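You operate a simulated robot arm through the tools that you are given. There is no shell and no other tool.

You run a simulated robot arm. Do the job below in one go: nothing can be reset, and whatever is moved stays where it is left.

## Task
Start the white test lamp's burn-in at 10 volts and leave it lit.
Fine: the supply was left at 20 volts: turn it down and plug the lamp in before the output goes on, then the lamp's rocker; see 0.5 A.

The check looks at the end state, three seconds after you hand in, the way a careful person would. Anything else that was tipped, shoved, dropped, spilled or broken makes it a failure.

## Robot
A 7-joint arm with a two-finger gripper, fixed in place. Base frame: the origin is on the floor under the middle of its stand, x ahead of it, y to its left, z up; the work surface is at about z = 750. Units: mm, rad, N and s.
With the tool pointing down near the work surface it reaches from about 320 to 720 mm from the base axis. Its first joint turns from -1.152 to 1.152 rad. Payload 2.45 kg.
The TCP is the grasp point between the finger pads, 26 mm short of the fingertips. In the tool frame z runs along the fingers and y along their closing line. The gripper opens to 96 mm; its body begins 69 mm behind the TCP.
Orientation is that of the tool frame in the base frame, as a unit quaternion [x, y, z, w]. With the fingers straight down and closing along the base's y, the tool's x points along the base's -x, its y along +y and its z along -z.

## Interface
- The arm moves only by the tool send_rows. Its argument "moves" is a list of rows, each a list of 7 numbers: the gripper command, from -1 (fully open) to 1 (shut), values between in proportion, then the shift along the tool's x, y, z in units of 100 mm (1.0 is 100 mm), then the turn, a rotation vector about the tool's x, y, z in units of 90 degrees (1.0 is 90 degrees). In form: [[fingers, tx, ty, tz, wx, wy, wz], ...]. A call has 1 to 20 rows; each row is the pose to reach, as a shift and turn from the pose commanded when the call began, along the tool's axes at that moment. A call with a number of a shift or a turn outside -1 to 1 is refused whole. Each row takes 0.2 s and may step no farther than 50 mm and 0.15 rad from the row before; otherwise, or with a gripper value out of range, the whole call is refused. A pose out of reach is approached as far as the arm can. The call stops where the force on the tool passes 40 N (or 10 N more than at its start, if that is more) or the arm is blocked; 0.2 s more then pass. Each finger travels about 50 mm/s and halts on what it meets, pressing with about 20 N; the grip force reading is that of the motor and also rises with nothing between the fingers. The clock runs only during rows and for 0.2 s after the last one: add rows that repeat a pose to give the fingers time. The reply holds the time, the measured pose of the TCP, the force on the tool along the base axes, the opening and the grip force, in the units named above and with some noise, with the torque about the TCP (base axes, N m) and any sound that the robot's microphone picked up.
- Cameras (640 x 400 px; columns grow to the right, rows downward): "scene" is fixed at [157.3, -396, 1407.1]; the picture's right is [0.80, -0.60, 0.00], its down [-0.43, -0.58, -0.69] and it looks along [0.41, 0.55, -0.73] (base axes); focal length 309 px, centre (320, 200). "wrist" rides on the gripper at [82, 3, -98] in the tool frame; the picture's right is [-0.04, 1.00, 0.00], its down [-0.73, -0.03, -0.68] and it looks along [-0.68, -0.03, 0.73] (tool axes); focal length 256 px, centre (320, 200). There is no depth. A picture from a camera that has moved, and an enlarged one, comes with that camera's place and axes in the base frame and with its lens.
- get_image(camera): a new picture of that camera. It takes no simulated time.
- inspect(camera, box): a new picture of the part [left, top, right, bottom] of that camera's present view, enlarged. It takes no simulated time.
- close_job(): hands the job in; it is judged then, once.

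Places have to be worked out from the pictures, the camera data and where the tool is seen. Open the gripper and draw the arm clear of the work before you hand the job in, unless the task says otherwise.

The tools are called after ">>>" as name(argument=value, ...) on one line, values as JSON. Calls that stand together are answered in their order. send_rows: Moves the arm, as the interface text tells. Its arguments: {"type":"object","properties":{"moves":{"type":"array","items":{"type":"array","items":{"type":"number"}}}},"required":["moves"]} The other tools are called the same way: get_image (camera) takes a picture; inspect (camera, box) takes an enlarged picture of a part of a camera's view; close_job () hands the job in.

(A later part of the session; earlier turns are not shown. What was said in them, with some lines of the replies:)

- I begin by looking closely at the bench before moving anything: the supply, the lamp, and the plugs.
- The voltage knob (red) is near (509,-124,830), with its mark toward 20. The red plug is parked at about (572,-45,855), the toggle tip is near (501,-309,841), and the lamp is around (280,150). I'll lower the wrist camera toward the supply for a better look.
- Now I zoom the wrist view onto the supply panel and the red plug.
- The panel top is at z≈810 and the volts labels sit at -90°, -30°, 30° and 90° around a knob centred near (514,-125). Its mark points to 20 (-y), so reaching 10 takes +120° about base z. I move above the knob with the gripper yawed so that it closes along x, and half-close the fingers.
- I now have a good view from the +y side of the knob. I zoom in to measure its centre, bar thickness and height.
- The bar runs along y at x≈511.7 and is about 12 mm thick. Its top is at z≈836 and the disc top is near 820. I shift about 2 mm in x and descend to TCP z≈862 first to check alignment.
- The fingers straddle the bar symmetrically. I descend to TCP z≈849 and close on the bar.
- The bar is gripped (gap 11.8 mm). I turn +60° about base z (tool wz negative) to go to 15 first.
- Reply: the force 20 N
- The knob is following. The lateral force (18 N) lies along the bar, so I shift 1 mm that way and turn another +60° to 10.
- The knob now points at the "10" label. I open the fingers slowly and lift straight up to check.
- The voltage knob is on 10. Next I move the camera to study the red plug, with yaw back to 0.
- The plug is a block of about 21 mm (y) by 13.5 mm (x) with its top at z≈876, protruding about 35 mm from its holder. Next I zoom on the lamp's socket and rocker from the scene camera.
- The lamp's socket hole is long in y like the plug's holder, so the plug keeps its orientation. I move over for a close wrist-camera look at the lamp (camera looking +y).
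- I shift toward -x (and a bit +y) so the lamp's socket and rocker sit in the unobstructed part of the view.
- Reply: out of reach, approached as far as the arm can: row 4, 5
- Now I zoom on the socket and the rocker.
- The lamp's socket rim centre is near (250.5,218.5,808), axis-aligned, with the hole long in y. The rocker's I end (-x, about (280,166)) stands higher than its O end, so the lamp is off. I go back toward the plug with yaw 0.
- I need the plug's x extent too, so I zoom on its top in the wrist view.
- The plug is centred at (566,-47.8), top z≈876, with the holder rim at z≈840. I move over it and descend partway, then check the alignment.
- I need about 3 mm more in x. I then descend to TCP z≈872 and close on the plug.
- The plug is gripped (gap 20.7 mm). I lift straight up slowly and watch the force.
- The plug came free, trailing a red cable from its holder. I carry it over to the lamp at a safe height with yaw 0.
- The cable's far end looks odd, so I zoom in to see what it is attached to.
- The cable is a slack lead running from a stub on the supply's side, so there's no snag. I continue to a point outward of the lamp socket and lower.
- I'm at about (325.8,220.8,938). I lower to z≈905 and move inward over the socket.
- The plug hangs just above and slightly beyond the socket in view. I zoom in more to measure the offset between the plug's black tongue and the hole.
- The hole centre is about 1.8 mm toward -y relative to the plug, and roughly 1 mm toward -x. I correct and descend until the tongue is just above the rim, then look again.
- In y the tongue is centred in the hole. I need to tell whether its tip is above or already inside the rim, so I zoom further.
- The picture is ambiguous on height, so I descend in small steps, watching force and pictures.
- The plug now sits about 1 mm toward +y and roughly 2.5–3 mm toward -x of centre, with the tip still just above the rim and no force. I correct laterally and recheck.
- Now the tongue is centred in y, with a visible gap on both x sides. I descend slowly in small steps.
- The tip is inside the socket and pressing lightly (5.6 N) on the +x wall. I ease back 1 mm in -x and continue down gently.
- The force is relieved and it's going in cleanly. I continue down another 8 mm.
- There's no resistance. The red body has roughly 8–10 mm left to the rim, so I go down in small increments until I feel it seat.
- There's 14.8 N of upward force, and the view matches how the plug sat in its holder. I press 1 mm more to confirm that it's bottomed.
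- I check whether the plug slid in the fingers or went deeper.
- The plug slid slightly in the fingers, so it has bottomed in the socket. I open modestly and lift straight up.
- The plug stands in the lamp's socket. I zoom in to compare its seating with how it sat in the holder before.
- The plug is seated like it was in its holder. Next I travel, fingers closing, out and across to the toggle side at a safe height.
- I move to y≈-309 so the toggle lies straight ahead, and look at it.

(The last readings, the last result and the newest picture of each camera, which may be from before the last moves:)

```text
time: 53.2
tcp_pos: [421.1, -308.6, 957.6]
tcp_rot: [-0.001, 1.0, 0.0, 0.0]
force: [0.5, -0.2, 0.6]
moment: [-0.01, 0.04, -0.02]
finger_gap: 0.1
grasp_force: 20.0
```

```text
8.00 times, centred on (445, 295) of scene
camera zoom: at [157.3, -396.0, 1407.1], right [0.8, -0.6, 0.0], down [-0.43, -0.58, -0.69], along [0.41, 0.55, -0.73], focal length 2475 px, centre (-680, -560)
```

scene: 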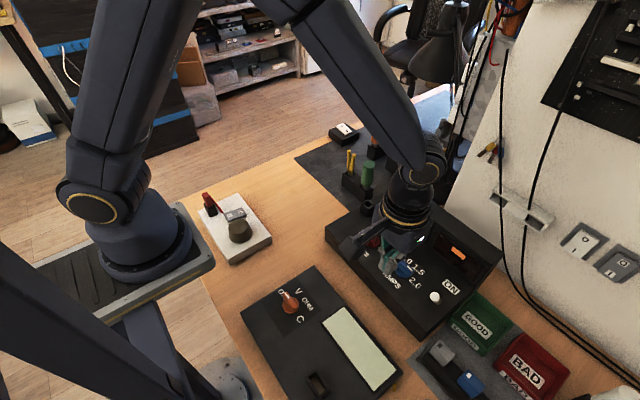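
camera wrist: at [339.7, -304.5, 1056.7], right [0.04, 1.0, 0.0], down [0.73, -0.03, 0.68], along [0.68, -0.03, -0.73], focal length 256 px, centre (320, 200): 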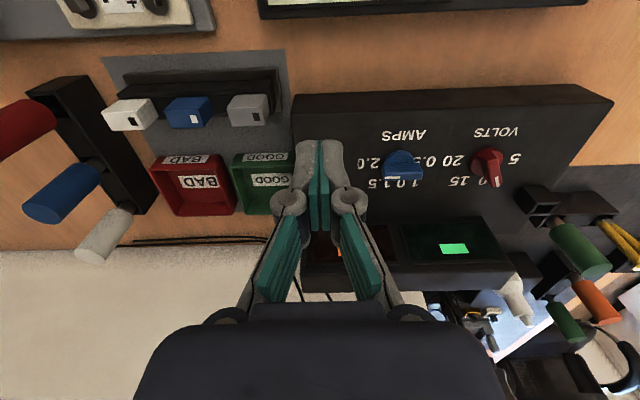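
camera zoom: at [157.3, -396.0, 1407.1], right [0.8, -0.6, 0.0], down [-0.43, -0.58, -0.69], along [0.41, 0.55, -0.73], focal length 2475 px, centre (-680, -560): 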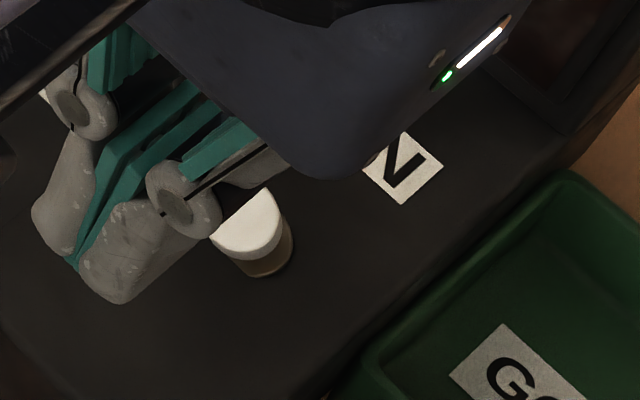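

The closed fingers hide the toggle from the wrist camera. I shift +45 mm in y and go lower to see it from the side.

>>> send_rows(moves=[[1, 0, 0.25, 0.25, 0, 0, 0], [1, 0, 0.45, 0.5, 0, 0, 0], [1, 0, 0.45, 0.5, 0, 0, 0]])

>>> get_image(camera="wrist")

>>> inspect(camera="wrist", box=[220, 120, 310, 200])

>>> inspect(camera="scene", box=[400, 270, 480, 320])

```text
time: 54.0
tcp_pos: [420.2, -263.0, 910.4]
tcp_rot: [-0.001, 1.0, 0.0, 0.0]
force: [-0.7, -0.1, 0.1]
moment: [0.03, -0.03, -0.01]
finger_gap: 0.0
grasp_force: 20.1
```

```text
taken
camera wrist: at [338.6, -259.0, 1008.4], right [0.04, 1.0, 0.0], down [0.73, -0.03, 0.68], along [0.68, -0.03, -0.73], focal length 256 px, centre (320, 200)
```

wrist: 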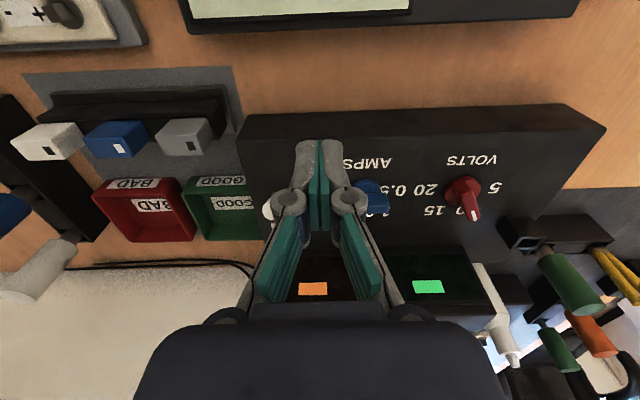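

```text
5.00 times, centred on (265, 160) of wrist
camera zoom: at [338.6, -259.0, 1008.4], right [0.04, 1.0, 0.0], down [0.73, -0.03, 0.68], along [0.68, -0.03, -0.73], focal length 1280 px, centre (595, 400)
```

zoom: 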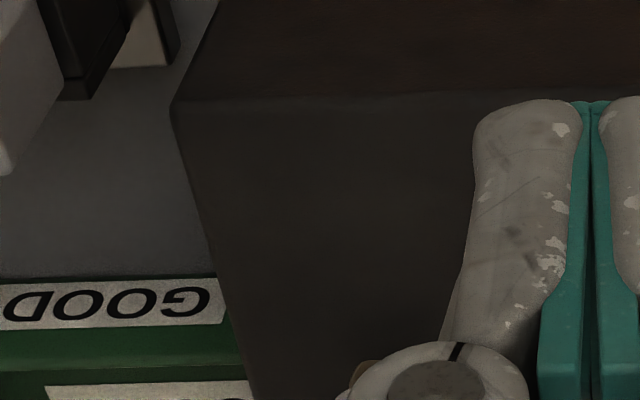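

```text
8.00 times, centred on (440, 295) of scene
camera zoom: at [157.4, -396.0, 1407.1], right [0.8, -0.6, 0.0], down [-0.43, -0.58, -0.69], along [0.41, 0.55, -0.73], focal length 2475 px, centre (-640, -560)
```

zoom: 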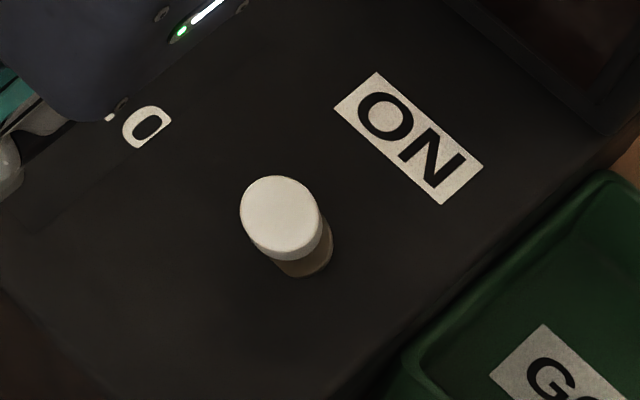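

The toggle leans toward -x (off): its tip is near (496,-311,850), its base at (518,-307), and the ON label is on the +x side. I bring the closed fingers down on its -x side at x≈458.

>>> send_rows(moves=[[1, -0.15, -0.2, 0, 0, 0, 0], [1, -0.3, -0.4, 0, 0, 0, 0], [1, -0.38, -0.47, 0, 0, 0, 0], [1, -0.38, -0.47, 0.2, 0, 0, 0], [1, -0.38, -0.47, 0.4, 0, 0, 0], [1, -0.38, -0.47, 0.56, 0, 0, 0], [1, -0.38, -0.47, 0.56, 0, 0, 0]])

>>> get_image(camera="wrist")

>>> inspect(camera="scene", box=[390, 250, 490, 330])

```text
time: 55.6
tcp_pos: [460.4, -307.0, 853.1]
tcp_rot: [-0.001, 1.0, 0.0, 0.001]
force: [-0.2, 0.6, -0.3]
moment: [0.03, 0.0, 0.03]
finger_gap: 0.0
grasp_force: 19.9
```

```text
taken
camera wrist: at [378.8, -304.3, 951.8], right [0.04, 1.0, 0.0], down [0.73, -0.03, 0.68], along [0.68, -0.03, -0.73], focal length 256 px, centre (320, 200)
```

wrist: 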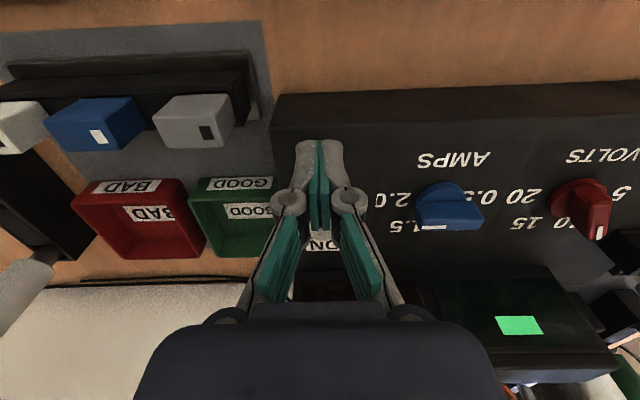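

```text
5.00 times, centred on (440, 290) of scene
camera zoom: at [157.3, -396.0, 1407.1], right [0.8, -0.6, 0.0], down [-0.43, -0.58, -0.69], along [0.41, 0.55, -0.73], focal length 1547 px, centre (-280, -250)
```

zoom: 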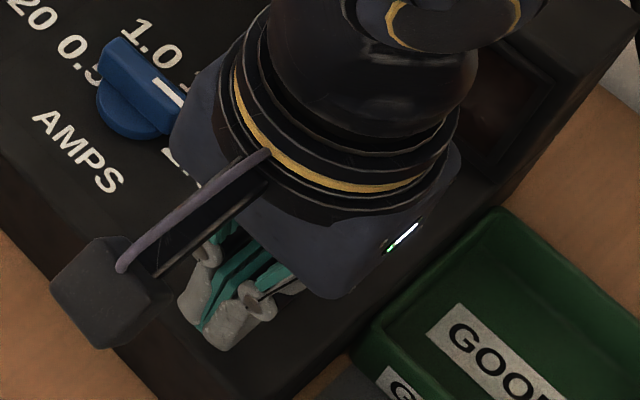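

The fingers are at (460,-307.5), z 853, behind the toggle. I push toward +x slowly.

>>> send_rows(moves=[[1, -0.06, 0, 0, 0, 0, 0], [1, -0.12, 0, 0, 0, 0, 0], [1, -0.17, 0, 0, 0, 0, 0], [1, -0.22, 0, 0, 0, 0, 0], [1, -0.27, 0, 0, 0, 0, 0], [1, -0.32, 0, 0, 0, 0, 0], [1, -0.37, 0, 0, 0, 0, 0], [1, -0.42, 0, 0, 0, 0, 0], [1, -0.46, 0, 0, 0, 0, 0], [1, -0.5, 0, 0, 0, 0, 0], [1, -0.5, 0, 0, 0, 0, 0]])

>>> get_image(camera="wrist")

>>> inspect(camera="scene", box=[390, 250, 490, 330])

```text
time: 58.0
tcp_pos: [510.4, -308.3, 855.5]
tcp_rot: [-0.001, 1.0, 0.0, 0.001]
force: [0.0, 0.6, 0.3]
moment: [0.03, -0.04, 0.01]
finger_gap: 0.2
grasp_force: 28.3
```

```text
taken
camera wrist: at [428.6, -303.4, 952.9], right [0.04, 1.0, 0.0], down [0.73, -0.03, 0.68], along [0.68, -0.03, -0.73], focal length 256 px, centre (320, 200)
```

wrist: 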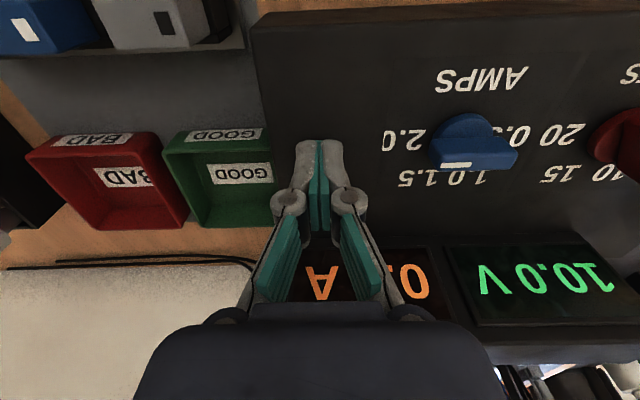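

```text
5.00 times, centred on (440, 290) of scene
camera zoom: at [157.3, -396.0, 1407.1], right [0.8, -0.6, 0.0], down [-0.43, -0.58, -0.69], along [0.41, 0.55, -0.73], focal length 1547 px, centre (-280, -250)
```

zoom: 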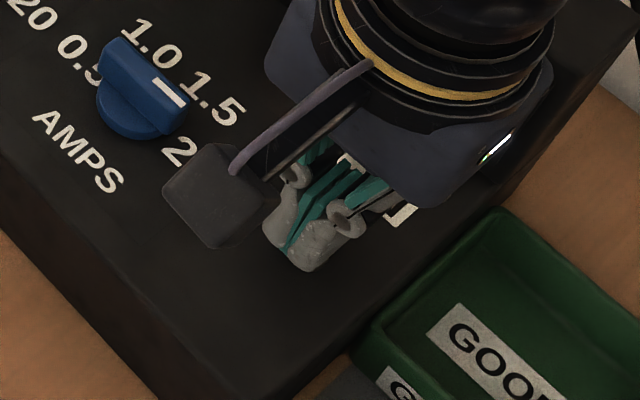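

The toggle has flipped: the displays light up with 10.0 V and 0.x A. I back off in -x, raise, and check.

>>> send_rows(moves=[[1, 0.15, 0, 0, 0, 0, 0], [1, 0.35, 0, 0, 0, 0, 0], [1, 0.5, 0, -0.1, 0, 0, 0], [1, 0.6, 0, -0.4, 0, 0, 0], [1, 0.7, 0, -0.7, 0, 0, 0], [1, 0.8, 0.2, -1.0, 0, 0, 0], [1, 0.9, 0.5, -1.0, 0, 0, 0], [1, 0.9, 0.9, -1.0, 0, 0, 0], [1, 0.9, 0.9, -1.0, 0, 0, 0]])

>>> get_image(camera="wrist")

>>> get_image(camera="scene")

>>> inspect(camera="scene", box=[340, 180, 520, 320])

```text
time: 60.0
tcp_pos: [418.8, -215.9, 954.3]
tcp_rot: [0.0, 1.0, 0.0, 0.0]
force: [-0.2, 0.1, 0.5]
moment: [0.01, 0.03, -0.01]
finger_gap: 0.0
grasp_force: 28.3
```

```text
taken
camera wrist: at [336.7, -212.3, 1053.0], right [0.04, 1.0, 0.0], down [0.73, -0.03, 0.68], along [0.68, -0.03, -0.73], focal length 256 px, centre (320, 200)
```

wrist: 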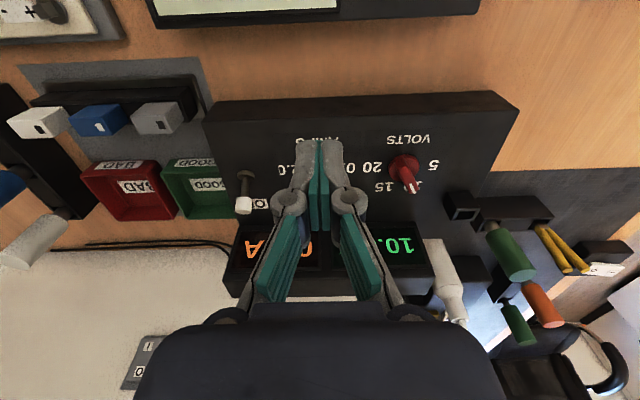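

```text
taken
```

scene: 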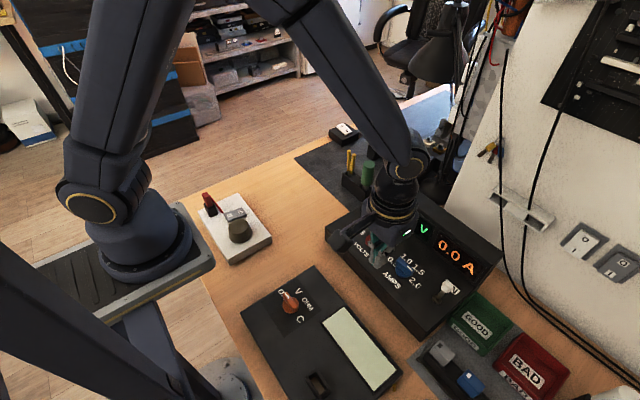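

```text
2.86 times, centred on (430, 250) of scene
camera zoom: at [157.3, -396.0, 1407.1], right [0.8, -0.6, 0.0], down [-0.43, -0.58, -0.69], along [0.41, 0.55, -0.73], focal length 884 px, centre (6, 57)
```

zoom: 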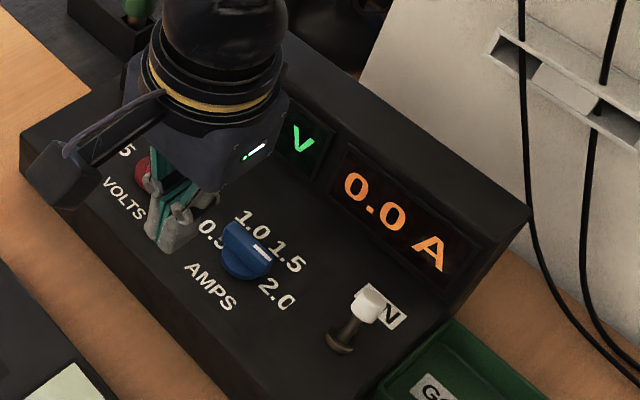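

Output is on at 10.0 V and 0.0 A, with the toggle at ON. Now I go to the lamp's rocker with fingers closed, at a safe height and outside the inner reach limit.

>>> send_rows(moves=[[1, 0, 0.35, 0, 0, 0, 0], [1, 0, 0.7, 0, 0, 0, 0], [1, 0, 1.0, 0, 0, 0, 0], [1, 0, 1.0, 0, 0, 0, 0]])

>>> send_rows(moves=[[1, 0, 0.35, 0, 0, 0, 0], [1, 0, 0.7, 0, 0, 0, 0], [1, 0, 1.0, 0, 0, 0, 0], [1, 0, 1.0, 0, 0, 0, 0]])

>>> send_rows(moves=[[1, 0.05, 0.35, 0, 0, 0, 0], [1, 0.1, 0.7, 0, 0, 0, 0], [1, 0.2, 1.0, 0, 0, 0, 0], [1, 0.2, 1.0, 0, 0, 0, 0]])

>>> send_rows(moves=[[1, 0.2, 0.25, 0, 0, 0, 0], [1, 0.4, 0.5, 0.1, 0, 0, 0], [1, 0.6, 0.75, 0.2, 0, 0, 0], [1, 0.68, 0.81, 0.3, 0, 0, 0], [1, 0.68, 0.81, 0.3, 0, 0, 0]])

>>> get_image(camera="wrist")

>>> get_image(camera="scene")

```text
time: 61.0
tcp_pos: [418.4, -115.4, 956.3]
tcp_rot: [0.0, 1.0, 0.0, 0.0]
force: [0.3, -0.6, -0.1]
moment: [-0.01, -0.01, 0.03]
finger_gap: 0.0
grasp_force: 28.0
```

```text
time: 62.0
tcp_pos: [420.5, -15.4, 956.7]
tcp_rot: [0.0, 1.0, 0.001, 0.0]
force: [0.4, -0.4, 0.0]
moment: [-0.03, -0.02, -0.03]
finger_gap: 0.0
grasp_force: 28.2
```

```text
time: 63.0
tcp_pos: [399.9, 84.3, 954.5]
tcp_rot: [0.0, 1.0, 0.0, 0.001]
force: [-0.8, 0.1, -0.1]
moment: [0.02, -0.03, -0.01]
finger_gap: 0.0
grasp_force: 28.3
```

```text
time: 64.2
tcp_pos: [333.1, 165.6, 926.5]
tcp_rot: [0.0, 1.0, 0.0, 0.0]
force: [0.1, -0.3, 0.7]
moment: [0.02, 0.0, -0.02]
finger_gap: 0.0
grasp_force: 28.4
```

```text
taken
camera wrist: at [250.8, 170.7, 1024.2], right [0.04, 1.0, 0.0], down [0.73, -0.03, 0.68], along [0.68, -0.03, -0.73], focal length 256 px, centre (320, 200)
```

wrist: 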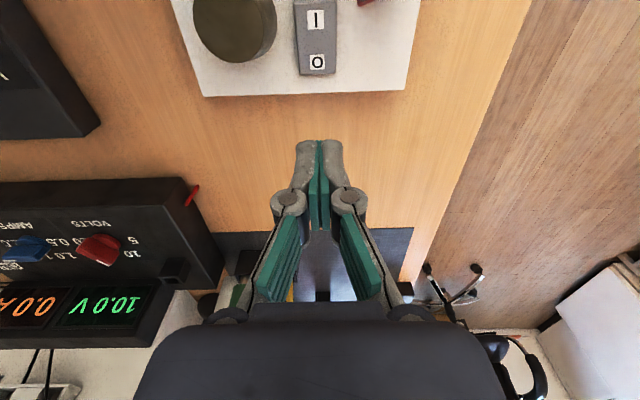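

```text
taken
```

scene: 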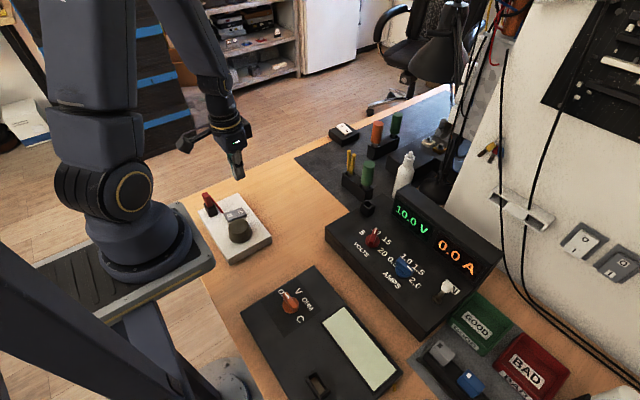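

The display reads 10.0 V and 0.0 A, and the I label is at about (282,166). I move inward and down to about 20 mm above it.

>>> send_rows(moves=[[1, 0.1, 0, 0.25, 0, 0, 0], [1, 0.25, 0, 0.5, 0, 0, 0], [1, 0.4, 0, 0.65, 0, 0, 0], [1, 0.52, 0, 0.75, 0, 0, 0], [1, 0.52, 0, 0.85, 0, 0, 0], [1, 0.52, 0, 0.85, 0, 0, 0]])

>>> get_image(camera="wrist")

>>> inspect(camera="scene", box=[180, 150, 280, 240])

```text
time: 65.6
tcp_pos: [279.4, 164.4, 839.5]
tcp_rot: [-0.002, 1.0, -0.001, 0.0]
force: [-0.3, -0.7, 1.1]
moment: [-0.03, -0.02, 0.01]
finger_gap: 0.0
grasp_force: 28.9
```

```text
taken
camera wrist: at [197.6, 167.9, 938.5], right [0.04, 1.0, 0.0], down [0.73, -0.03, 0.68], along [0.68, -0.03, -0.73], focal length 256 px, centre (320, 200)
```

wrist: 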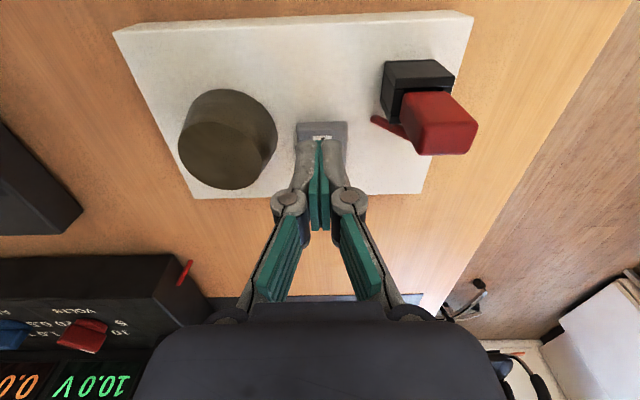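

```text
4.44 times, centred on (230, 195) of scene
camera zoom: at [157.3, -396.0, 1407.1], right [0.8, -0.6, 0.0], down [-0.43, -0.58, -0.69], along [0.41, 0.55, -0.73], focal length 1375 px, centre (720, 222)
```

zoom: 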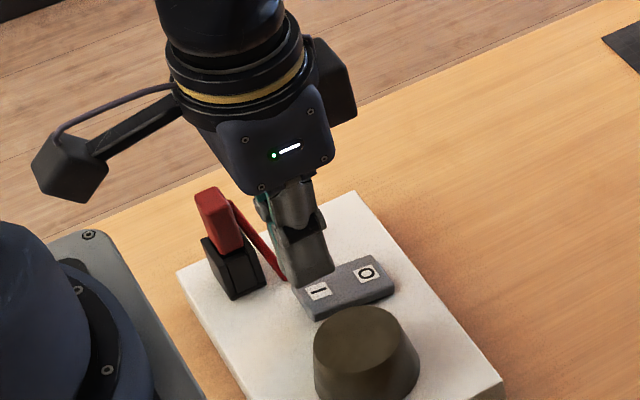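

The fingertips are right over the I side. I press down slowly.

>>> send_rows(moves=[[1, 0, 0, 0.08, 0, 0, 0], [1, 0, 0, 0.14, 0, 0, 0], [1, 0, 0, 0.165, 0, 0, 0], [1, 0, 0, 0.185, 0, 0, 0], [1, 0, 0, 0.205, 0, 0, 0], [1, 0, 0, 0.225, 0, 0, 0], [1, 0, 0, 0.245, 0, 0, 0], [1, 0, 0, 0.26, 0, 0, 0]])

>>> get_image(camera="scene")

>>> inspect(camera="scene", box=[180, 150, 280, 240])

```text
time: 67.3
tcp_pos: [279.3, 163.7, 816.8]
tcp_rot: [-0.001, 1.0, 0.001, 0.0]
force: [-2.7, -1.5, 15.7]
moment: [-0.05, -0.12, -0.07]
finger_gap: 6.1
grasp_force: 20.1
stopped in row 8: the force on the tool passed its limit at 50 N (the readings are from after the stop); the commanded pose is now the measured one
```

```text
taken
```

scene: 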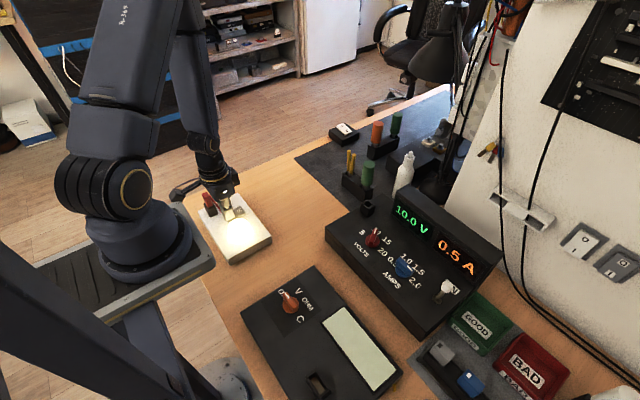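

```text
4.44 times, centred on (230, 195) of scene
camera zoom: at [157.1, -396.1, 1407.1], right [0.8, -0.6, 0.0], down [-0.43, -0.58, -0.69], along [0.41, 0.55, -0.73], focal length 1375 px, centre (720, 222)
```

zoom: 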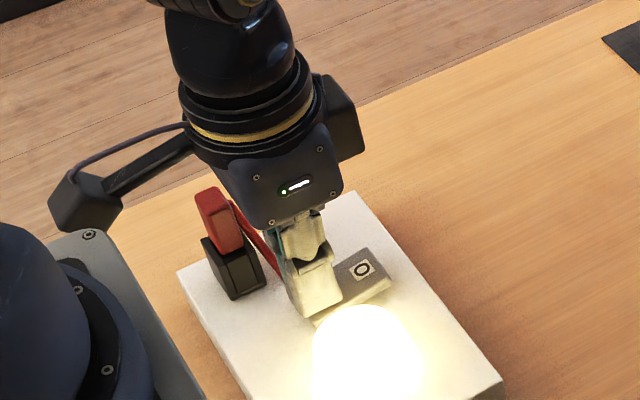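

The lamp is lit and the supply reads 10.0 V and 0.5 A. I lift straight off the rocker.

>>> send_rows(moves=[[1, 0, 0, -0.05, 0, 0, 0], [1, 0, 0, -0.15, 0, 0, 0], [1, 0, 0, -0.35, 0, 0, 0], [1, 0, 0, -0.6, 0, 0, 0], [1, -0.1, 0, -0.85, 0, 0, 0], [1, -0.4, 0, -1.0, 0, 0, 0], [1, -0.6, 0, -1.0, 0, 0, 0], [0.5, -0.8, 0, -1.0, 0, 0, 0], [0, -0.8, 0, -1.0, 0, 0, 0]])

>>> get_image(camera="scene")

>>> inspect(camera="scene", box=[180, 170, 280, 270])

>>> inspect(camera="scene", box=[330, 180, 520, 320])

```text
time: 69.3
tcp_pos: [359.4, 163.2, 916.3]
tcp_rot: [-0.002, 1.0, 0.0, 0.0]
force: [0.2, -0.5, 1.1]
moment: [0.02, -0.01, -0.03]
finger_gap: 47.5
grasp_force: 0.4
```

```text
taken
```

scene: 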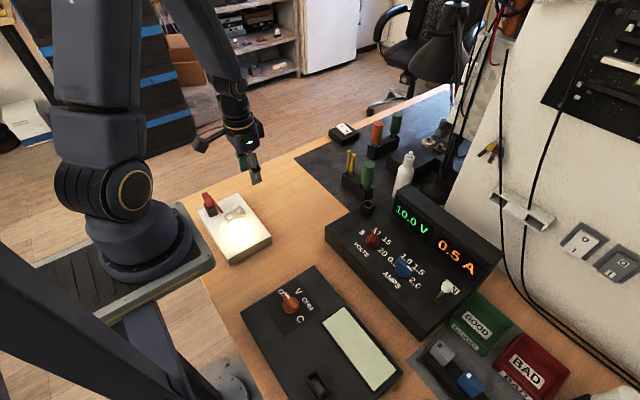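

```text
4.00 times, centred on (230, 220) of scene
camera zoom: at [157.4, -396.0, 1407.1], right [0.8, -0.6, 0.0], down [-0.43, -0.58, -0.69], along [0.41, 0.55, -0.73], focal length 1237 px, centre (680, 120)
```

zoom: 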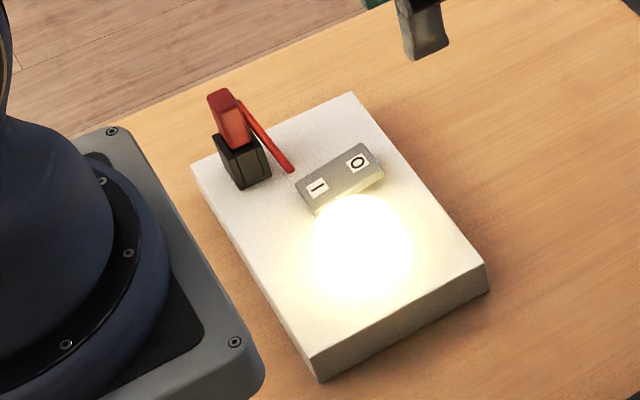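

```text
2.86 times, centred on (425, 250) of scene
camera zoom: at [157.4, -396.0, 1407.1], right [0.8, -0.6, 0.0], down [-0.43, -0.58, -0.69], along [0.41, 0.55, -0.73], focal length 884 px, centre (20, 57)
```

zoom: 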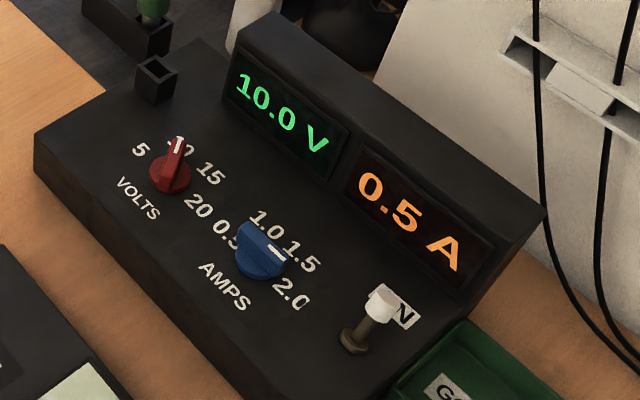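

The lamp is lit, the supply reads 10.0 V / 0.5 A, and the lamp base hasn't moved. I open the gripper and withdraw up and away.

>>> send_rows(moves=[[-0.5, 0, 0, -0.3, 0, 0, 0], [-1, -0.1, -0.1, -0.6, 0, 0, 0], [-1, -0.3, -0.3, -0.9, 0, 0, 0], [-1, -0.5, -0.6, -1.0, 0, 0, 0], [-1, -0.6, -1.0, -1.0, 0, 0, 0], [-1, -0.6, -1.0, -1.0, 0, 0, 0]])

>>> send_rows(moves=[[-1, 0, -0.2, -0.3, 0, 0, 0], [-1, 0, -0.5, -0.6, 0, 0, 0], [-1, 0, -0.8, -0.9, 0, 0, 0], [-1, 0, -0.8, -1.0, 0, 0, 0], [-1, 0, -0.8, -1.0, 0, 0, 0], [-1, 0, -0.8, -1.0, 0, 0, 0]])

>>> get_image(camera="scene")

>>> get_image(camera="wrist")

```text
time: 70.7
tcp_pos: [418.1, 62.4, 1016.5]
tcp_rot: [0.0, 1.0, 0.002, -0.001]
force: [0.2, -0.4, 0.4]
moment: [0.0, 0.04, -0.04]
finger_gap: 95.9
grasp_force: 0.0
```

```text
time: 72.1
tcp_pos: [420.0, -18.8, 1115.4]
tcp_rot: [-0.001, 1.0, -0.001, 0.001]
force: [0.4, 0.5, -0.1]
moment: [0.02, 0.01, 0.03]
finger_gap: 96.1
grasp_force: 0.0
```

```text
taken
```

scene: 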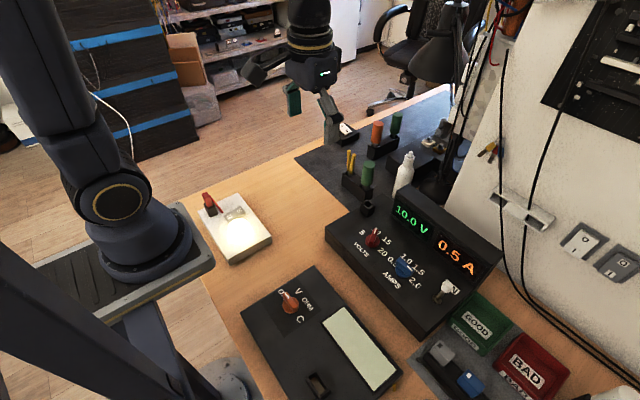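

```text
taken
camera wrist: at [338.3, -14.9, 1212.8], right [0.04, 1.0, 0.0], down [0.73, -0.03, 0.68], along [0.68, -0.03, -0.73], focal length 256 px, centre (320, 200)
```

wrist: 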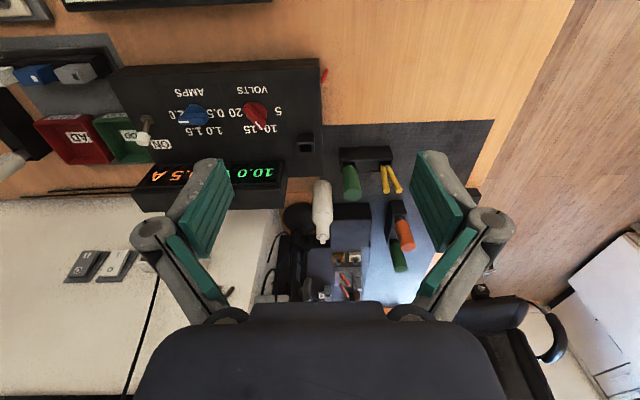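

The lamp is lit and the supply holds 10.0 V and 0.5 A. Nothing else has moved, the gripper is open and the arm is clear, so I hand the job in.

>>> close_job()

```text
The job is handed in.
```

The white test lamp is lit, and the supply reads 10.0 V and 0.5 A.

I turned the voltage down from 20 to 10 and put the red plug into the lamp's socket. Then I switched the output on and pressed the I side of the lamp's rocker.

The plug bottomed out and looks seated as it was in its holder. The last pictures show nothing else tipped or shifted, and the lamp base is where it started. I left the amps knob alone. The gripper is open, the arm is clear of the bench, and I've handed the job in.
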